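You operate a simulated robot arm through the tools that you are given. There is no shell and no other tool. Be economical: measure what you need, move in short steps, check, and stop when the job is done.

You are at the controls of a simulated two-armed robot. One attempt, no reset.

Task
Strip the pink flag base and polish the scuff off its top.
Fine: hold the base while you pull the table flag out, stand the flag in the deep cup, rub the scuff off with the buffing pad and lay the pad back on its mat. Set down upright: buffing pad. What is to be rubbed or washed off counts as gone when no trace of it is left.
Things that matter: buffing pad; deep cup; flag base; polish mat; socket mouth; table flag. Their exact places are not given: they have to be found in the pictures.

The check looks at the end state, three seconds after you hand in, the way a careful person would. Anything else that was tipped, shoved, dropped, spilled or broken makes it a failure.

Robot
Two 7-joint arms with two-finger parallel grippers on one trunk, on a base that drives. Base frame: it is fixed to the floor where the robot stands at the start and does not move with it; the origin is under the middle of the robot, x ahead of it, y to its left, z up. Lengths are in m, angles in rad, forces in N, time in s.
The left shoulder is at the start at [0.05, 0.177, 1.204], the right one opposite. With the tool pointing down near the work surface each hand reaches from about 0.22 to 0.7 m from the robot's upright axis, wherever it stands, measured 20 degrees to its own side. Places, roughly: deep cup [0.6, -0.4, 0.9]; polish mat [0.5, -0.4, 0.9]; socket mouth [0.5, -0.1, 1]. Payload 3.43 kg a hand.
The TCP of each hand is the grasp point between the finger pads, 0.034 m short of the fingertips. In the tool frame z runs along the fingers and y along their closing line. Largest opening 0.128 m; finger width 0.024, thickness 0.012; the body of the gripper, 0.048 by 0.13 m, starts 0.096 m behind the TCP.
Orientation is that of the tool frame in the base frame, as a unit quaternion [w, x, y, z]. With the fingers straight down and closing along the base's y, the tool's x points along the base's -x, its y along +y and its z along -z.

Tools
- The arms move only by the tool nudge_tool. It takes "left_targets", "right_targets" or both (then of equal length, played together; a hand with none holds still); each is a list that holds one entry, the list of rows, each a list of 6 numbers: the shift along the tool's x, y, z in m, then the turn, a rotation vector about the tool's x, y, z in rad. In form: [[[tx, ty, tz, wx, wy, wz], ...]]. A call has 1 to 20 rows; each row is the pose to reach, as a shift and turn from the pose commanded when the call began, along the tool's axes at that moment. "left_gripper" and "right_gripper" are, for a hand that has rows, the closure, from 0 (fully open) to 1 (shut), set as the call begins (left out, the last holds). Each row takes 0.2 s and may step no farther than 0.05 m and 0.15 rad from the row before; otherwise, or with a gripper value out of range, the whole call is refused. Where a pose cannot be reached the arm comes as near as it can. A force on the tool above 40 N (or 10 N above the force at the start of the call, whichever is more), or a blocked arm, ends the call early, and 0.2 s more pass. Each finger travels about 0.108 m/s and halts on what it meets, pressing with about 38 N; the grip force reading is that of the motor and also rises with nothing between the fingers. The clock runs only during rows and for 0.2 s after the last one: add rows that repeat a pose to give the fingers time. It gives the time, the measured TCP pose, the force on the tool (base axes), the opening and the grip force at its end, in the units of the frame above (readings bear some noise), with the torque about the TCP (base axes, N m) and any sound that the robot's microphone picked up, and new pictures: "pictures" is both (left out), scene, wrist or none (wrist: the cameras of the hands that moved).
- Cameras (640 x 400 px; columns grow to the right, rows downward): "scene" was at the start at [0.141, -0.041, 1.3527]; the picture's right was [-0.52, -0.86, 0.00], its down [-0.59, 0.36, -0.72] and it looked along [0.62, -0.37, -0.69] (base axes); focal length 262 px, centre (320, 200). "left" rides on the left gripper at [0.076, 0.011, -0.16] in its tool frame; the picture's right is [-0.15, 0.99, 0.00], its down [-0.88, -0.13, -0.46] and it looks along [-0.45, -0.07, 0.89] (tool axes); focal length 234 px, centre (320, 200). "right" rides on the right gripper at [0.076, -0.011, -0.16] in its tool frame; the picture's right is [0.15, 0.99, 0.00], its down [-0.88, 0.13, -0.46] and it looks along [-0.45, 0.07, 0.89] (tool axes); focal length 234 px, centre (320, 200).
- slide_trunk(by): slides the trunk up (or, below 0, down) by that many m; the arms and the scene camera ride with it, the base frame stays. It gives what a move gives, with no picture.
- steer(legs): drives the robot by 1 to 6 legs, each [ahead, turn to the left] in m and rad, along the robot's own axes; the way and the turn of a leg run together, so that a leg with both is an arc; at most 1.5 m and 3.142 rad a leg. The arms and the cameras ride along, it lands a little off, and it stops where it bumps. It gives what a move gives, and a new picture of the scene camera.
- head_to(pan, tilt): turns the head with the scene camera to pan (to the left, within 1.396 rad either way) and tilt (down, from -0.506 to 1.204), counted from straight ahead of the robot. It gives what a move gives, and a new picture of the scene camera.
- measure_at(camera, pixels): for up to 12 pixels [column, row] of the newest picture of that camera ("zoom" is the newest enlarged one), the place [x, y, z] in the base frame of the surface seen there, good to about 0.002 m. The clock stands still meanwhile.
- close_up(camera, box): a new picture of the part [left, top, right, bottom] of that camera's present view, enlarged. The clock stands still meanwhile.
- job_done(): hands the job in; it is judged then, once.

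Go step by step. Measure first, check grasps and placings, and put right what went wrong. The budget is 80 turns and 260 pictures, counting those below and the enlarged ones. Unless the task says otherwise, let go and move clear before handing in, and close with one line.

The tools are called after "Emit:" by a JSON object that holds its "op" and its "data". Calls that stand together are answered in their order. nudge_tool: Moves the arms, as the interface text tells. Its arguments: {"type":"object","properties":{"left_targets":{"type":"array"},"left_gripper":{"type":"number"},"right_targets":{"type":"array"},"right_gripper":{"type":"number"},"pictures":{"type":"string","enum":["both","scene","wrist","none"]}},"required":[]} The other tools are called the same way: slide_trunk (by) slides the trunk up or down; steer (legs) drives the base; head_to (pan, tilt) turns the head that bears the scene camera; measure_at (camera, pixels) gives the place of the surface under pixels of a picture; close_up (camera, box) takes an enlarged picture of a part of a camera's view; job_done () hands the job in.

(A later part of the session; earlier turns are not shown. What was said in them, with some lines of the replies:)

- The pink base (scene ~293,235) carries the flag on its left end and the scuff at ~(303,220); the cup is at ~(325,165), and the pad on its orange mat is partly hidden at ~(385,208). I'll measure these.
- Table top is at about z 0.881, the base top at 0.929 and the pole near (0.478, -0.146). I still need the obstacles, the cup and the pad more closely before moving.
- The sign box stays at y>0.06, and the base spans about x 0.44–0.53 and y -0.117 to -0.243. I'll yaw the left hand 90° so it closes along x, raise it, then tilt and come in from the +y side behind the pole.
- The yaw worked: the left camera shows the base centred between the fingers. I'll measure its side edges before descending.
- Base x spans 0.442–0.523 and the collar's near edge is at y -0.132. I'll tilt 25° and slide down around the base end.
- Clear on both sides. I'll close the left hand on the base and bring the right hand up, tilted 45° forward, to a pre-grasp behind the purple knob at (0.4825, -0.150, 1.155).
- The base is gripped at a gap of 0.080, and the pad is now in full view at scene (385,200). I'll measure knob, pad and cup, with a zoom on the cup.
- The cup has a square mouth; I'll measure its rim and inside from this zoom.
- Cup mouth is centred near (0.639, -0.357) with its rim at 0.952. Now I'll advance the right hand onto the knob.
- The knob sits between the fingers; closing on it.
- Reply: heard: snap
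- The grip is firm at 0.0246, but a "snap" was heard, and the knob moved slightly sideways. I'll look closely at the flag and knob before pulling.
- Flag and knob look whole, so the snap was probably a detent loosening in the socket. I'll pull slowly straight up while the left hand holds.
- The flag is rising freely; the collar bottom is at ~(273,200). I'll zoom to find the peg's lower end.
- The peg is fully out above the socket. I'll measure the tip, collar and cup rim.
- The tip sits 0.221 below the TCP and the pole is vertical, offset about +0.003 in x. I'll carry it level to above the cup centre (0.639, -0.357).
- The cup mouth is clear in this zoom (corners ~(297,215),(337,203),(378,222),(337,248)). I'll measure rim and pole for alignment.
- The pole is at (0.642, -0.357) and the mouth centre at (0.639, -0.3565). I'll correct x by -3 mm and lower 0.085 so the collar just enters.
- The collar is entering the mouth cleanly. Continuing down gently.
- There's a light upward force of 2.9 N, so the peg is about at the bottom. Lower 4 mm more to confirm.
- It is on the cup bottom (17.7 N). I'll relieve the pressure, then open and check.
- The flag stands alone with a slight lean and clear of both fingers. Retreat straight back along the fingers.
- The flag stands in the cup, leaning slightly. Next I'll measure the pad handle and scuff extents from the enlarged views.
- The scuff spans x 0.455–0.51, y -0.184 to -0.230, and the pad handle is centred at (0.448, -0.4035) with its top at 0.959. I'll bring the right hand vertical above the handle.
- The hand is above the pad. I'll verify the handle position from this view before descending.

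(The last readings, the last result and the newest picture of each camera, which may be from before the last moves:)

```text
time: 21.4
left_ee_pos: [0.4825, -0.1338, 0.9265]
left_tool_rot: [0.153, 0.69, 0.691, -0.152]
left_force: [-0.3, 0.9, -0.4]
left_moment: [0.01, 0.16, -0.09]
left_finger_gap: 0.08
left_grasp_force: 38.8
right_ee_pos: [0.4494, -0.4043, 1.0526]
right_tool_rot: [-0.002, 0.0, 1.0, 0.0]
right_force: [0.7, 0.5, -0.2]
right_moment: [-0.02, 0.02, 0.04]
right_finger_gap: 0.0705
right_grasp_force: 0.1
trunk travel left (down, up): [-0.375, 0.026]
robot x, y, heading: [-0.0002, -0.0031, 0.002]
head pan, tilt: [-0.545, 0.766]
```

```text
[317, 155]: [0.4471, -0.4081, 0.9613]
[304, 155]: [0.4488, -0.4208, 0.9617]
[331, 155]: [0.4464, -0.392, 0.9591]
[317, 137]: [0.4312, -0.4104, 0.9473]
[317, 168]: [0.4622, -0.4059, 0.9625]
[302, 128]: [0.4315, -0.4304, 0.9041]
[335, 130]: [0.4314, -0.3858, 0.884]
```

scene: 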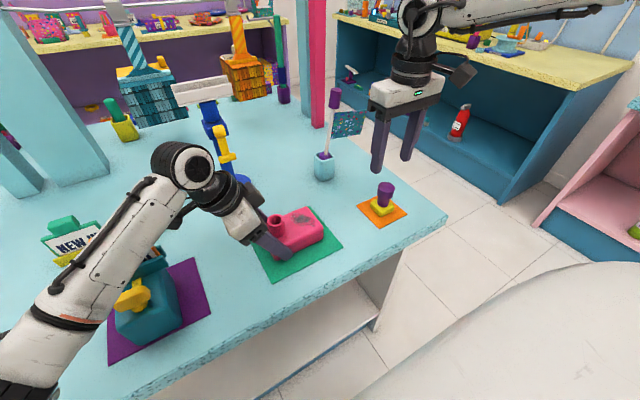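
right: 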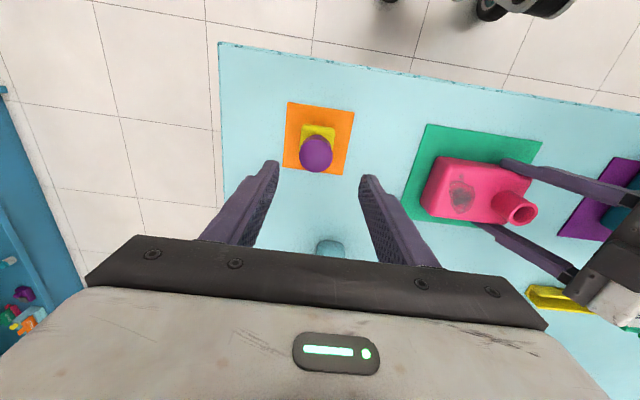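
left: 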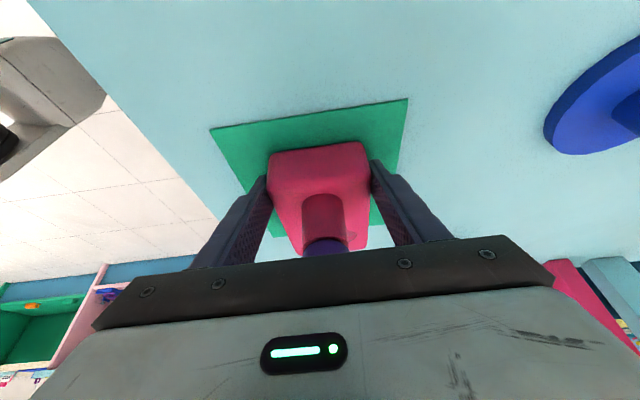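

Handle centre is (0.448, -0.407). Descend with a small correction.

Emit:
{"op": "nudge_tool", "data": {"right_targets": [[[0.001, -0.0027, 0.03, 0, 0, 0], [0.001, -0.0027, 0.06, 0, 0, 0], [0.001, -0.0027, 0.085, 0, 0, 0], [0.001, -0.0027, 0.1055, 0, 0, 0]]], "pictures": "wrist"}}

Emit:
{"op": "nudge_tool", "data": {"right_targets": [[[0, 0, 0, 0, 0, 0], [0, 0, 0, 0, 0, 0], [0, 0, 0, 0, 0, 0]]], "right_gripper": 1}}

```text
time: 22.4
left_ee_pos: [0.4816, -0.1326, 0.926]
left_tool_rot: [0.154, 0.689, 0.691, -0.153]
left_force: [0.0, -0.4, 0.0]
left_moment: [0.06, 0.06, -0.04]
left_finger_gap: 0.0799
left_grasp_force: 38.1
right_ee_pos: [0.4498, -0.4079, 0.9456]
right_tool_rot: [0.0, 0.0, 1.0, 0.0]
right_force: [-0.3, -0.2, -1.2]
right_moment: [0.04, -0.02, 0.02]
right_finger_gap: 0.0705
right_grasp_force: 0.0
trunk travel left (down, up): [-0.375, 0.026]
robot x, y, heading: [-0.0006, 0.0015, 0.002]
head pan, tilt: [-0.545, 0.766]
```

right: 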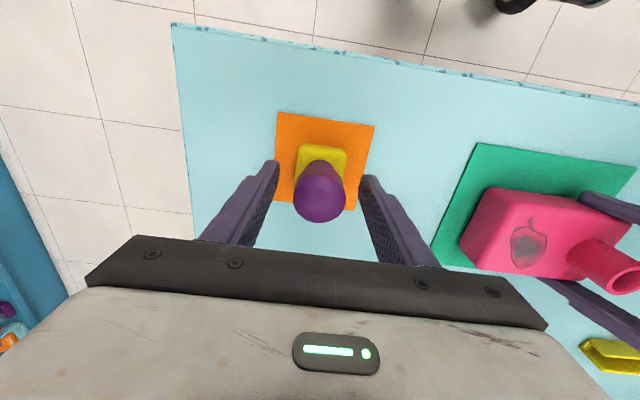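

```text
time: 23.2
left_ee_pos: [0.4835, -0.1325, 0.9259]
left_tool_rot: [0.153, 0.69, 0.69, -0.153]
left_force: [0.6, 2.4, -1.1]
left_moment: [-0.01, 0.11, -0.04]
left_finger_gap: 0.08
left_grasp_force: 37.9
right_ee_pos: [0.45, -0.4079, 0.9457]
right_tool_rot: [0.0, 0.0, 1.0, 0.0]
right_force: [-0.6, -0.3, 0.0]
right_moment: [-0.01, 0.0, -0.01]
right_finger_gap: 0.0372
right_grasp_force: 38.1
trunk travel left (down, up): [-0.375, 0.026]
robot x, y, heading: [0.0011, 0.002, 0.004]
head pan, tilt: [-0.545, 0.766]
```

scene: 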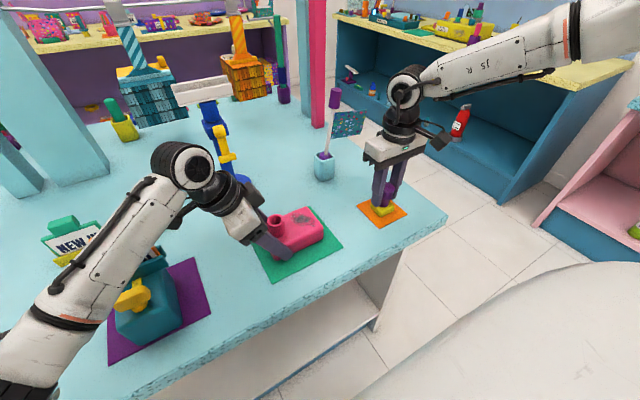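
right: 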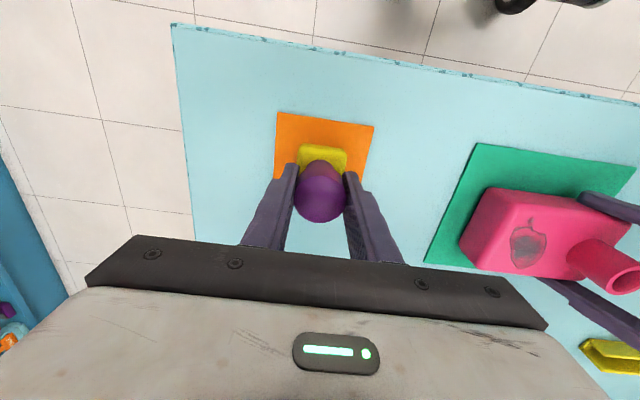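

The pad handle is gripped (gap 0.037). Lift and carry to above the scuff at (0.4825, -0.208).

Emit:
{"op": "nudge_tool", "data": {"right_targets": [[[0, 0, -0.03, 0, 0, 0], [0, 0, -0.06, 0, 0, 0], [0, 0, -0.08, 0, 0, 0], [-0.0065, 0.04, -0.08, 0, 0, 0], [-0.013, 0.08, -0.08, 0, 0, 0], [-0.0195, 0.12, -0.08, 0, 0, 0], [-0.026, 0.16, -0.08, 0, 0, 0], [-0.0325, 0.2, -0.08, 0, 0, 0], [-0.0325, 0.2, -0.08, 0, 0, 0]]]}}

Emit:
{"op": "close_up", "data": {"camera": "scene", "box": [230, 150, 390, 270]}}

```text
time: 25.2
left_ee_pos: [0.4814, -0.1331, 0.9256]
left_tool_rot: [0.154, 0.69, 0.691, -0.154]
left_force: [-2.0, 0.7, 0.1]
left_moment: [-0.09, 0.2, -0.11]
left_finger_gap: 0.0798
left_grasp_force: 37.9
right_ee_pos: [0.4855, -0.2067, 1.0284]
right_tool_rot: [-0.001, 0.001, 1.0, 0.0]
right_force: [1.1, 0.3, -1.0]
right_moment: [0.01, 0.01, 0.0]
right_finger_gap: 0.0367
right_grasp_force: 37.8
trunk travel left (down, up): [-0.375, 0.026]
robot x, y, heading: [-0.0, 0.0014, 0.002]
head pan, tilt: [-0.545, 0.766]
```

scene: 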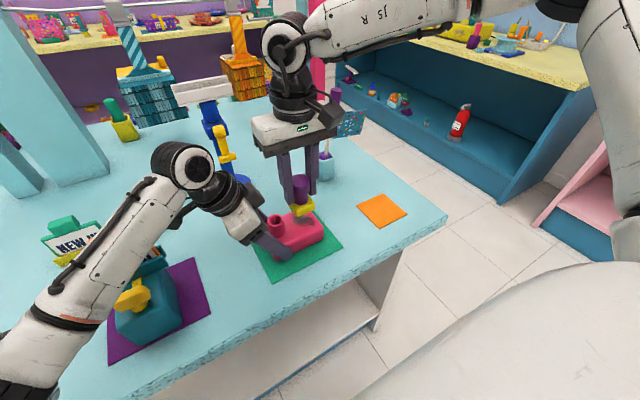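
right: 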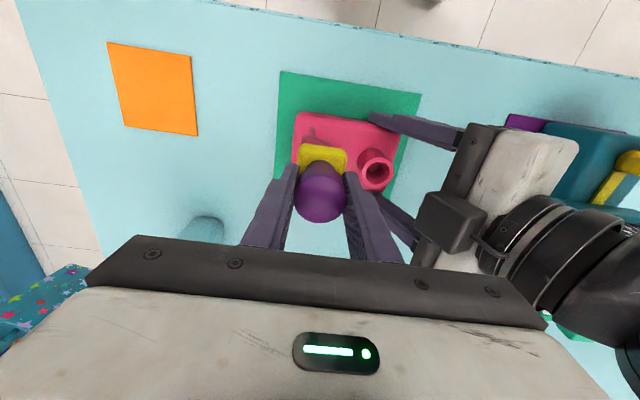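

```text
3.33 times, centred on (310, 210) of scene
```

zoom: 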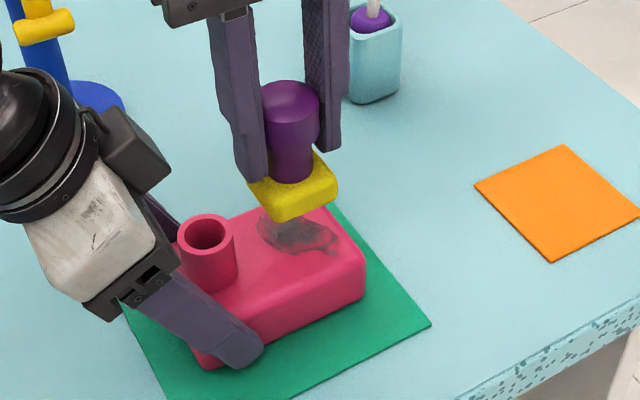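

The pad hovers over the scuff, with finger clearance to the sleeve fine as long as y stays ≤ -0.201. Lower to contact.

Emit:
{"op": "nudge_tool", "data": {"right_targets": [[[0.002, -0.002, 0.015, 0, 0, 0], [0.002, -0.002, 0.03, 0, 0, 0], [0.002, -0.002, 0.034, 0, 0, 0], [0.002, -0.002, 0.037, 0, 0, 0], [0.002, -0.002, 0.039, 0, 0, 0]]], "pictures": "none"}}

```text
time: 26.4
left_ee_pos: [0.4817, -0.1326, 0.9256]
left_tool_rot: [0.153, 0.688, 0.693, -0.152]
left_force: [2.3, -1.6, -5.1]
left_moment: [-0.59, 0.6, 0.34]
left_finger_gap: 0.0795
left_grasp_force: 37.6
right_ee_pos: [0.4809, -0.2088, 0.9902]
right_tool_rot: [0.002, 0.001, 1.0, 0.0]
right_force: [-5.0, -5.6, 22.8]
right_moment: [-0.16, 0.51, 0.08]
right_finger_gap: 0.0369
right_grasp_force: 38.3
trunk travel left (down, up): [-0.375, 0.026]
robot x, y, heading: [-0.002, 0.0007, -0.005]
head pan, tilt: [-0.545, 0.766]
```

Contact at 22.8 N. I'll ease slightly and rub a zigzag over the scuff.

Emit:
{"op": "nudge_tool", "data": {"right_targets": [[[0.009, 0.003, -0.0015, 0, 0, 0], [0.018, 0.007, -0.0015, 0, 0, 0], [0, 0.007, -0.0015, 0, 0, 0], [-0.018, 0.007, -0.0015, 0, 0, 0], [-0.018, 0.002, -0.0015, 0, 0, 0], [0, 0.002, -0.0015, 0, 0, 0], [0.018, 0.002, -0.0015, 0, 0, 0], [0.018, -0.004, -0.0015, 0, 0, 0], [0, -0.004, -0.0015, 0, 0, 0], [-0.018, -0.004, -0.0015, 0, 0, 0], [-0.018, -0.011, -0.0015, 0, 0, 0], [0, -0.011, -0.0015, 0, 0, 0], [0.018, -0.011, -0.0015, 0, 0, 0], [0.018, 0.007, -0.0015, 0, 0, 0], [0, 0.007, -0.0015, 0, 0, 0], [-0.018, 0.007, -0.0015, 0, 0, 0], [-0.018, -0.011, -0.0015, 0, 0, 0], [0.018, -0.011, -0.0015, 0, 0, 0], [0, 0, -0.0015, 0, 0, 0]]], "pictures": "none"}}

Emit:
{"op": "close_up", "data": {"camera": "scene", "box": [230, 150, 390, 270]}}

```text
time: 30.4
left_ee_pos: [0.483, -0.1324, 0.9263]
left_tool_rot: [0.152, 0.689, 0.692, -0.152]
left_force: [6.6, 2.9, -8.7]
left_moment: [-0.24, 0.95, 0.03]
left_finger_gap: 0.0798
left_grasp_force: 37.7
right_ee_pos: [0.4772, -0.209, 0.9888]
right_tool_rot: [-0.001, 0.002, 1.0, -0.001]
right_force: [-11.3, -6.0, 28.4]
right_moment: [0.25, 0.23, 0.13]
right_finger_gap: 0.0367
right_grasp_force: 38.1
trunk travel left (down, up): [-0.375, 0.026]
robot x, y, heading: [0.0021, -0.0013, 0.0]
head pan, tilt: [-0.545, 0.766]
```

```text
3.33 times, centred on (310, 210) of scene
```

zoom: 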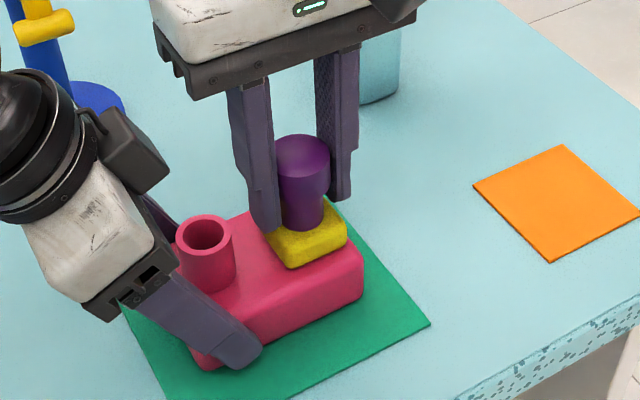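

The pass is complete with about 28 N normal force. Lift and shift aside to inspect the top.

Emit:
{"op": "nudge_tool", "data": {"right_targets": [[[0, 0, -0.02, 0, 0, 0], [0, 0, -0.05, 0, 0, 0], [0, -0.03, -0.06, 0, 0, 0], [0, -0.07, -0.06, 0, 0, 0], [0, -0.08, -0.06, 0, 0, 0]]], "pictures": "none"}}

Emit:
{"op": "close_up", "data": {"camera": "scene", "box": [250, 180, 370, 270]}}

Emit:
{"op": "close_up", "data": {"camera": "right", "box": [280, 60, 520, 240]}}

```text
time: 31.6
left_ee_pos: [0.4827, -0.1341, 0.9252]
left_tool_rot: [0.153, 0.69, 0.691, -0.153]
left_force: [1.1, -0.4, 0.3]
left_moment: [0.08, -0.08, -0.02]
left_finger_gap: 0.0795
left_grasp_force: 37.9
right_ee_pos: [0.4783, -0.2898, 1.0492]
right_tool_rot: [0.0, 0.0, 1.0, 0.0]
right_force: [0.2, -0.4, -1.1]
right_moment: [-0.02, -0.02, -0.01]
right_finger_gap: 0.0368
right_grasp_force: 37.8
trunk travel left (down, up): [-0.375, 0.026]
robot x, y, heading: [-0.0005, -0.0032, -0.002]
head pan, tilt: [-0.545, 0.766]
```

```text
4.44 times, centred on (310, 225) of scene
```

zoom: 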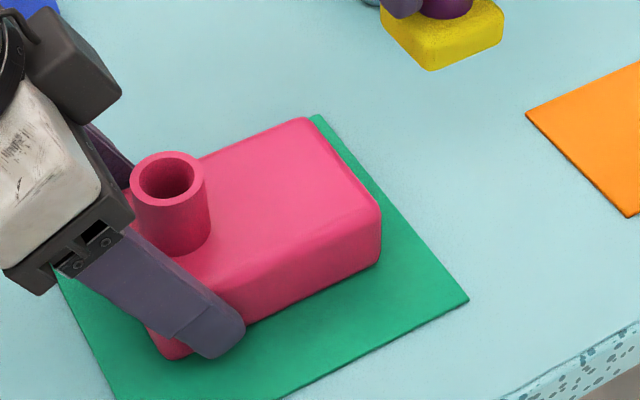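

```text
2.22 times, centred on (400, 150) of right
```

zoom: 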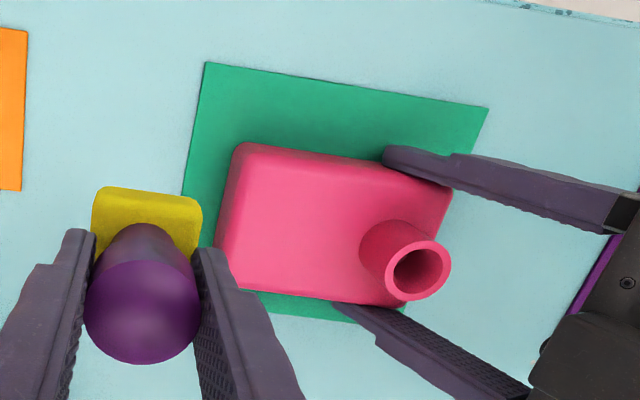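

The top looks clean; one closer look to be sure no trace is left.

Emit:
{"op": "close_up", "data": {"camera": "scene", "box": [280, 200, 340, 245]}}

Emit:
{"op": "close_up", "data": {"camera": "right", "box": [350, 110, 450, 200]}}

```text
8.89 times, centred on (310, 222) of scene
```

zoom: 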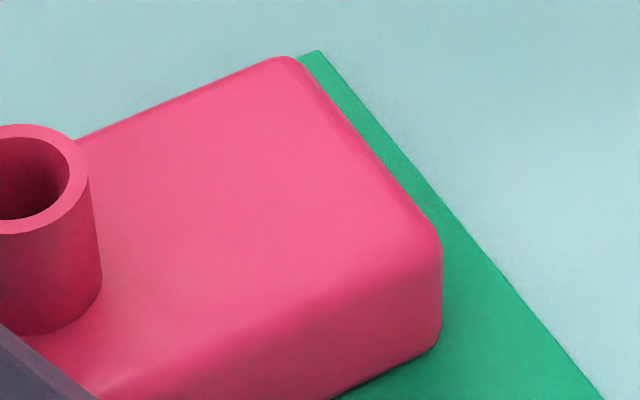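

```text
4.44 times, centred on (400, 155) of right
```

zoom: 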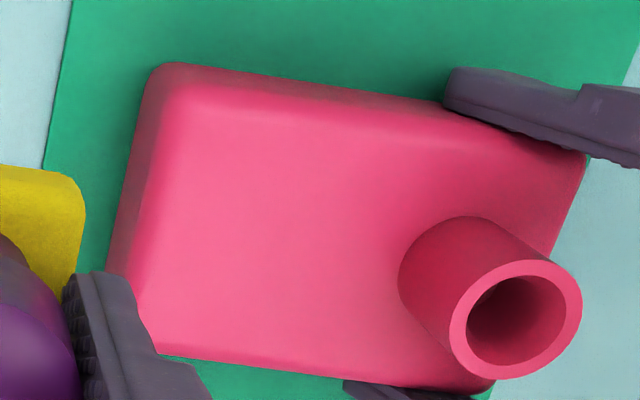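

The scuff is completely gone. Return the pad over its mat.

Emit:
{"op": "nudge_tool", "data": {"right_targets": [[[0.01, -0.04, 0, 0, 0, 0], [0.02, -0.08, 0, 0, 0, 0], [0.0295, -0.1182, 0, 0, 0, 0], [0.0295, -0.1182, 0.04, 0, 0, 0], [0.0295, -0.1182, 0.075, 0, 0, 0], [0.0295, -0.1182, 0.085, 0, 0, 0]]]}}

Emit:
{"op": "close_up", "data": {"camera": "scene", "box": [330, 150, 430, 240]}}

```text
time: 33.0
left_ee_pos: [0.4821, -0.1331, 0.9266]
left_tool_rot: [0.153, 0.69, 0.691, -0.153]
left_force: [-1.9, 1.1, 0.1]
left_moment: [0.02, -0.08, -0.1]
left_finger_gap: 0.0799
left_grasp_force: 38.1
right_ee_pos: [0.4505, -0.4061, 0.9621]
right_tool_rot: [0.0, 0.0, 1.0, 0.0]
right_force: [-0.1, 0.6, 0.2]
right_moment: [-0.01, 0.01, 0.01]
right_finger_gap: 0.0368
right_grasp_force: 38.2
trunk travel left (down, up): [-0.375, 0.026]
robot x, y, heading: [-0.0025, -0.0047, -0.002]
head pan, tilt: [-0.545, 0.766]
```

scene: 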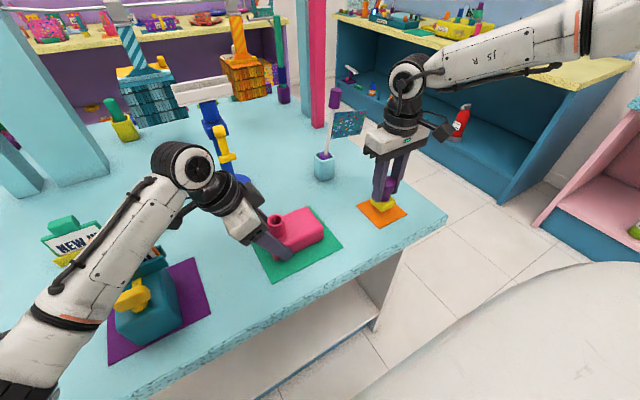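
right: 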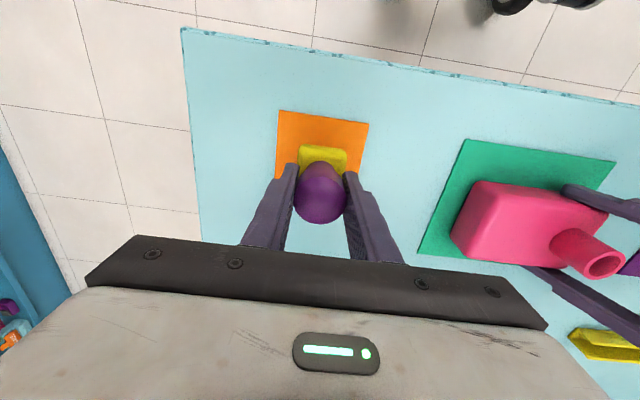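

```text
4.44 times, centred on (380, 195) of scene
```

zoom: 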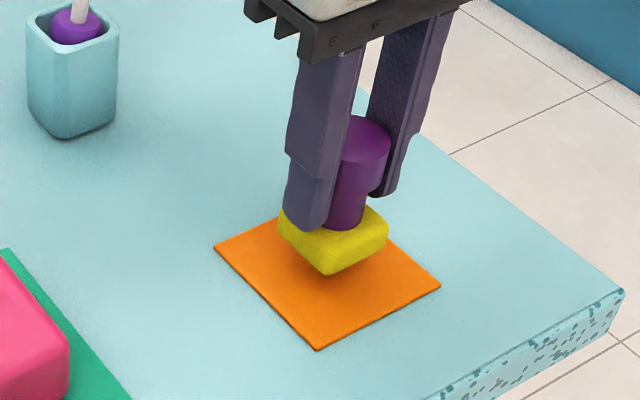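

The pad hangs level ~1.5 cm above the mat. Lower to contact.

Emit:
{"op": "nudge_tool", "data": {"right_targets": [[[0.0025, -0.0015, 0.006, 0, 0, 0], [0.0025, -0.0015, 0.012, 0, 0, 0], [0.0025, -0.0015, 0.0155, 0, 0, 0], [0.0025, -0.0015, 0.0175, 0, 0, 0]]], "pictures": "none"}}

```text
time: 34.0
left_ee_pos: [0.4831, -0.1331, 0.9262]
left_tool_rot: [0.154, 0.69, 0.691, -0.152]
left_force: [-0.9, -0.3, 0.1]
left_moment: [-0.08, -0.01, -0.11]
left_finger_gap: 0.0798
left_grasp_force: 37.9
right_ee_pos: [0.4478, -0.4089, 0.9456]
right_tool_rot: [0.0, 0.0, 1.0, -0.001]
right_force: [-0.1, -0.3, -1.3]
right_moment: [0.0, 0.04, -0.02]
right_finger_gap: 0.0366
right_grasp_force: 37.9
trunk travel left (down, up): [-0.375, 0.026]
robot x, y, heading: [0.0036, -0.0034, -0.002]
head pan, tilt: [-0.545, 0.766]
```

No contact yet; continue in 1 mm steps.

Emit:
{"op": "nudge_tool", "data": {"right_targets": [[[0, 0, 0.001, 0, 0, 0], [0, 0, 0.002, 0, 0, 0], [0, 0, 0.003, 0, 0, 0]]], "pictures": "none"}}

Emit:
{"op": "close_up", "data": {"camera": "scene", "box": [345, 170, 415, 240]}}

```text
time: 34.8
left_ee_pos: [0.4828, -0.1342, 0.9264]
left_tool_rot: [0.153, 0.69, 0.691, -0.153]
left_force: [1.4, -0.5, 0.4]
left_moment: [0.07, 0.0, 0.13]
left_finger_gap: 0.0797
left_grasp_force: 38.2
right_ee_pos: [0.4477, -0.4085, 0.9448]
right_tool_rot: [0.001, 0.0, 1.0, -0.001]
right_force: [-3.0, -3.6, 9.2]
right_moment: [-0.03, 0.06, 0.02]
right_finger_gap: 0.0368
right_grasp_force: 37.2
trunk travel left (down, up): [-0.375, 0.026]
robot x, y, heading: [-0.0055, -0.0043, -0.001]
head pan, tilt: [-0.545, 0.766]
```

```text
5.71 times, centred on (380, 205) of scene
```

zoom: 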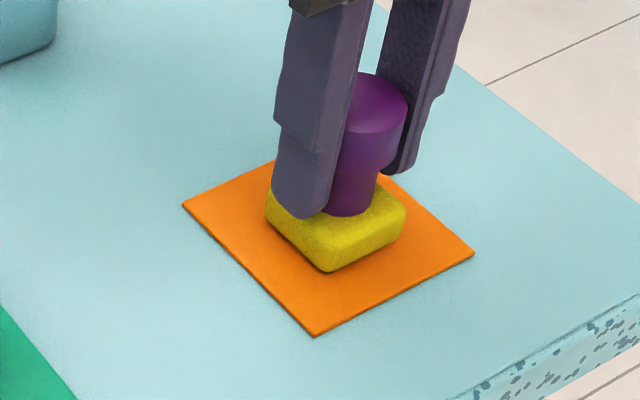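

Pad is seated (9 N). Release, then rise; also release the base with the left hand.

Emit:
{"op": "nudge_tool", "data": {"right_targets": [[[0, 0, -0.0015, 0, 0, 0], [0, 0, -0.0015, 0, 0, 0], [0, 0, -0.0015, 0, 0, 0]]], "right_gripper": 0.45, "pictures": "wrist"}}

Emit:
{"op": "nudge_tool", "data": {"left_targets": [[[0, 0, 0, 0, 0, 0], [0, 0, 0, 0, 0, 0], [0, 0, 0, 0, 0, 0]]], "left_gripper": 0, "pictures": "wrist"}}

```text
time: 35.6
left_ee_pos: [0.4827, -0.1348, 0.9253]
left_tool_rot: [0.153, 0.689, 0.691, -0.153]
left_force: [-0.9, 1.7, -0.2]
left_moment: [-0.02, 0.04, -0.22]
left_finger_gap: 0.0799
left_grasp_force: 38.3
right_ee_pos: [0.4466, -0.4079, 0.9457]
right_tool_rot: [0.0, 0.0, 1.0, 0.0]
right_force: [0.4, -0.4, -0.4]
right_moment: [-0.01, 0.01, 0.0]
right_finger_gap: 0.0703
right_grasp_force: 0.1
trunk travel left (down, up): [-0.375, 0.026]
robot x, y, heading: [-0.0003, 0.0005, 0.002]
head pan, tilt: [-0.545, 0.766]
```

right: 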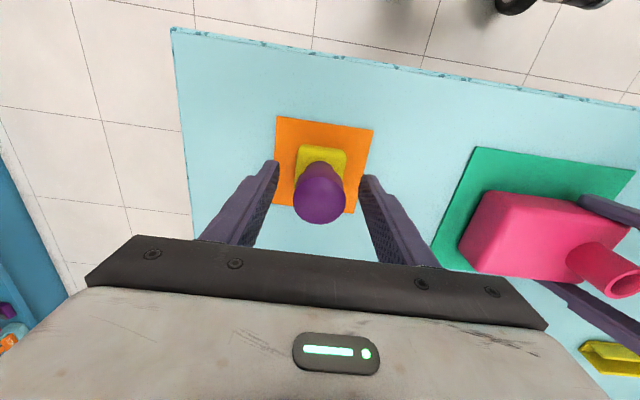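

```text
time: 36.4
left_ee_pos: [0.4825, -0.1336, 0.9262]
left_tool_rot: [0.153, 0.689, 0.691, -0.153]
left_force: [0.0, -0.4, -0.3]
left_moment: [-0.03, 0.02, 0.02]
left_finger_gap: 0.1278
left_grasp_force: 0.0
right_ee_pos: [0.447, -0.4085, 0.944]
right_tool_rot: [0.0, 0.001, 1.0, 0.0]
right_force: [0.0, 1.1, 0.1]
right_moment: [-0.01, -0.03, -0.01]
right_finger_gap: 0.0705
right_grasp_force: 0.1
trunk travel left (down, up): [-0.375, 0.026]
robot x, y, heading: [-0.0032, 0.0033, -0.0]
head pan, tilt: [-0.545, 0.766]
```

left: 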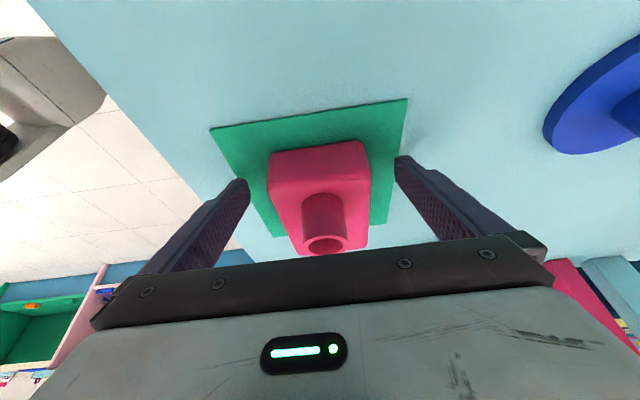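

Both are released and nothing moved. Withdraw both hands along their fingers.

Emit:
{"op": "nudge_tool", "data": {"left_targets": [[[0, 0, -0.04, 0, 0, 0], [0, 0, -0.08, 0, 0, 0], [0, 0, -0.12, 0, 0, 0], [0, 0, -0.15, 0, 0, 0]]], "right_targets": [[[0, 0, -0.03, 0, 0, 0], [0, 0, -0.06, 0, 0, 0], [0, 0, -0.09, 0, 0, 0], [0.03, 0, -0.12, 0, 0, 0]]], "pictures": "scene"}}

Emit:
{"op": "close_up", "data": {"camera": "scene", "box": [240, 80, 420, 280]}}

```text
time: 37.4
left_ee_pos: [0.4824, -0.0711, 1.0624]
left_tool_rot: [0.154, 0.69, 0.691, -0.152]
left_force: [0.1, 0.1, -0.6]
left_moment: [0.02, 0.01, 0.0]
left_finger_gap: 0.128
left_grasp_force: 0.0
right_ee_pos: [0.416, -0.4098, 1.0649]
right_tool_rot: [0.001, 0.001, 1.0, 0.0]
right_force: [-0.7, 0.3, 0.1]
right_moment: [0.0, -0.02, 0.02]
right_finger_gap: 0.0702
right_grasp_force: 0.0
trunk travel left (down, up): [-0.375, 0.026]
robot x, y, heading: [0.0028, 0.0008, -0.001]
head pan, tilt: [-0.545, 0.766]
```

scene: 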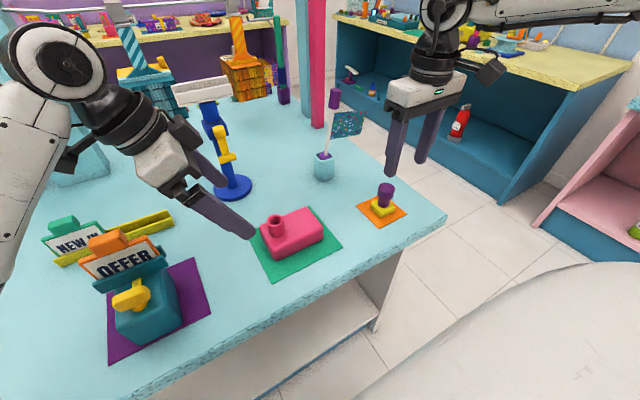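

```text
2.00 times, centred on (330, 180) of scene
```

zoom: 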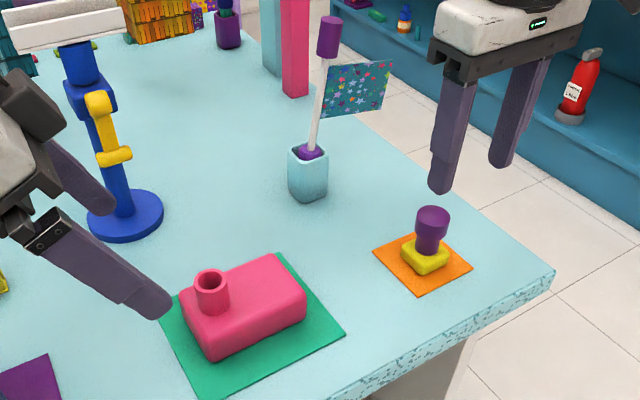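

The base is clean and on its mat, the flag is in the cup, the pad is upright on its orange mat, and both hands are clear. I'm handing in.

Emit:
{"op": "job_done", "data": {}}

```text
The job is handed in.
```

I pulled the flag out and stood it in the deep cup, where it leans a few degrees. I rubbed the scuff off the base with no trace visible in the close-ups, and set the pad upright on its mat. There was one "snap" sound as I first gripped the flag's knob, but the flag and knob looked intact in the close-ups afterwards.
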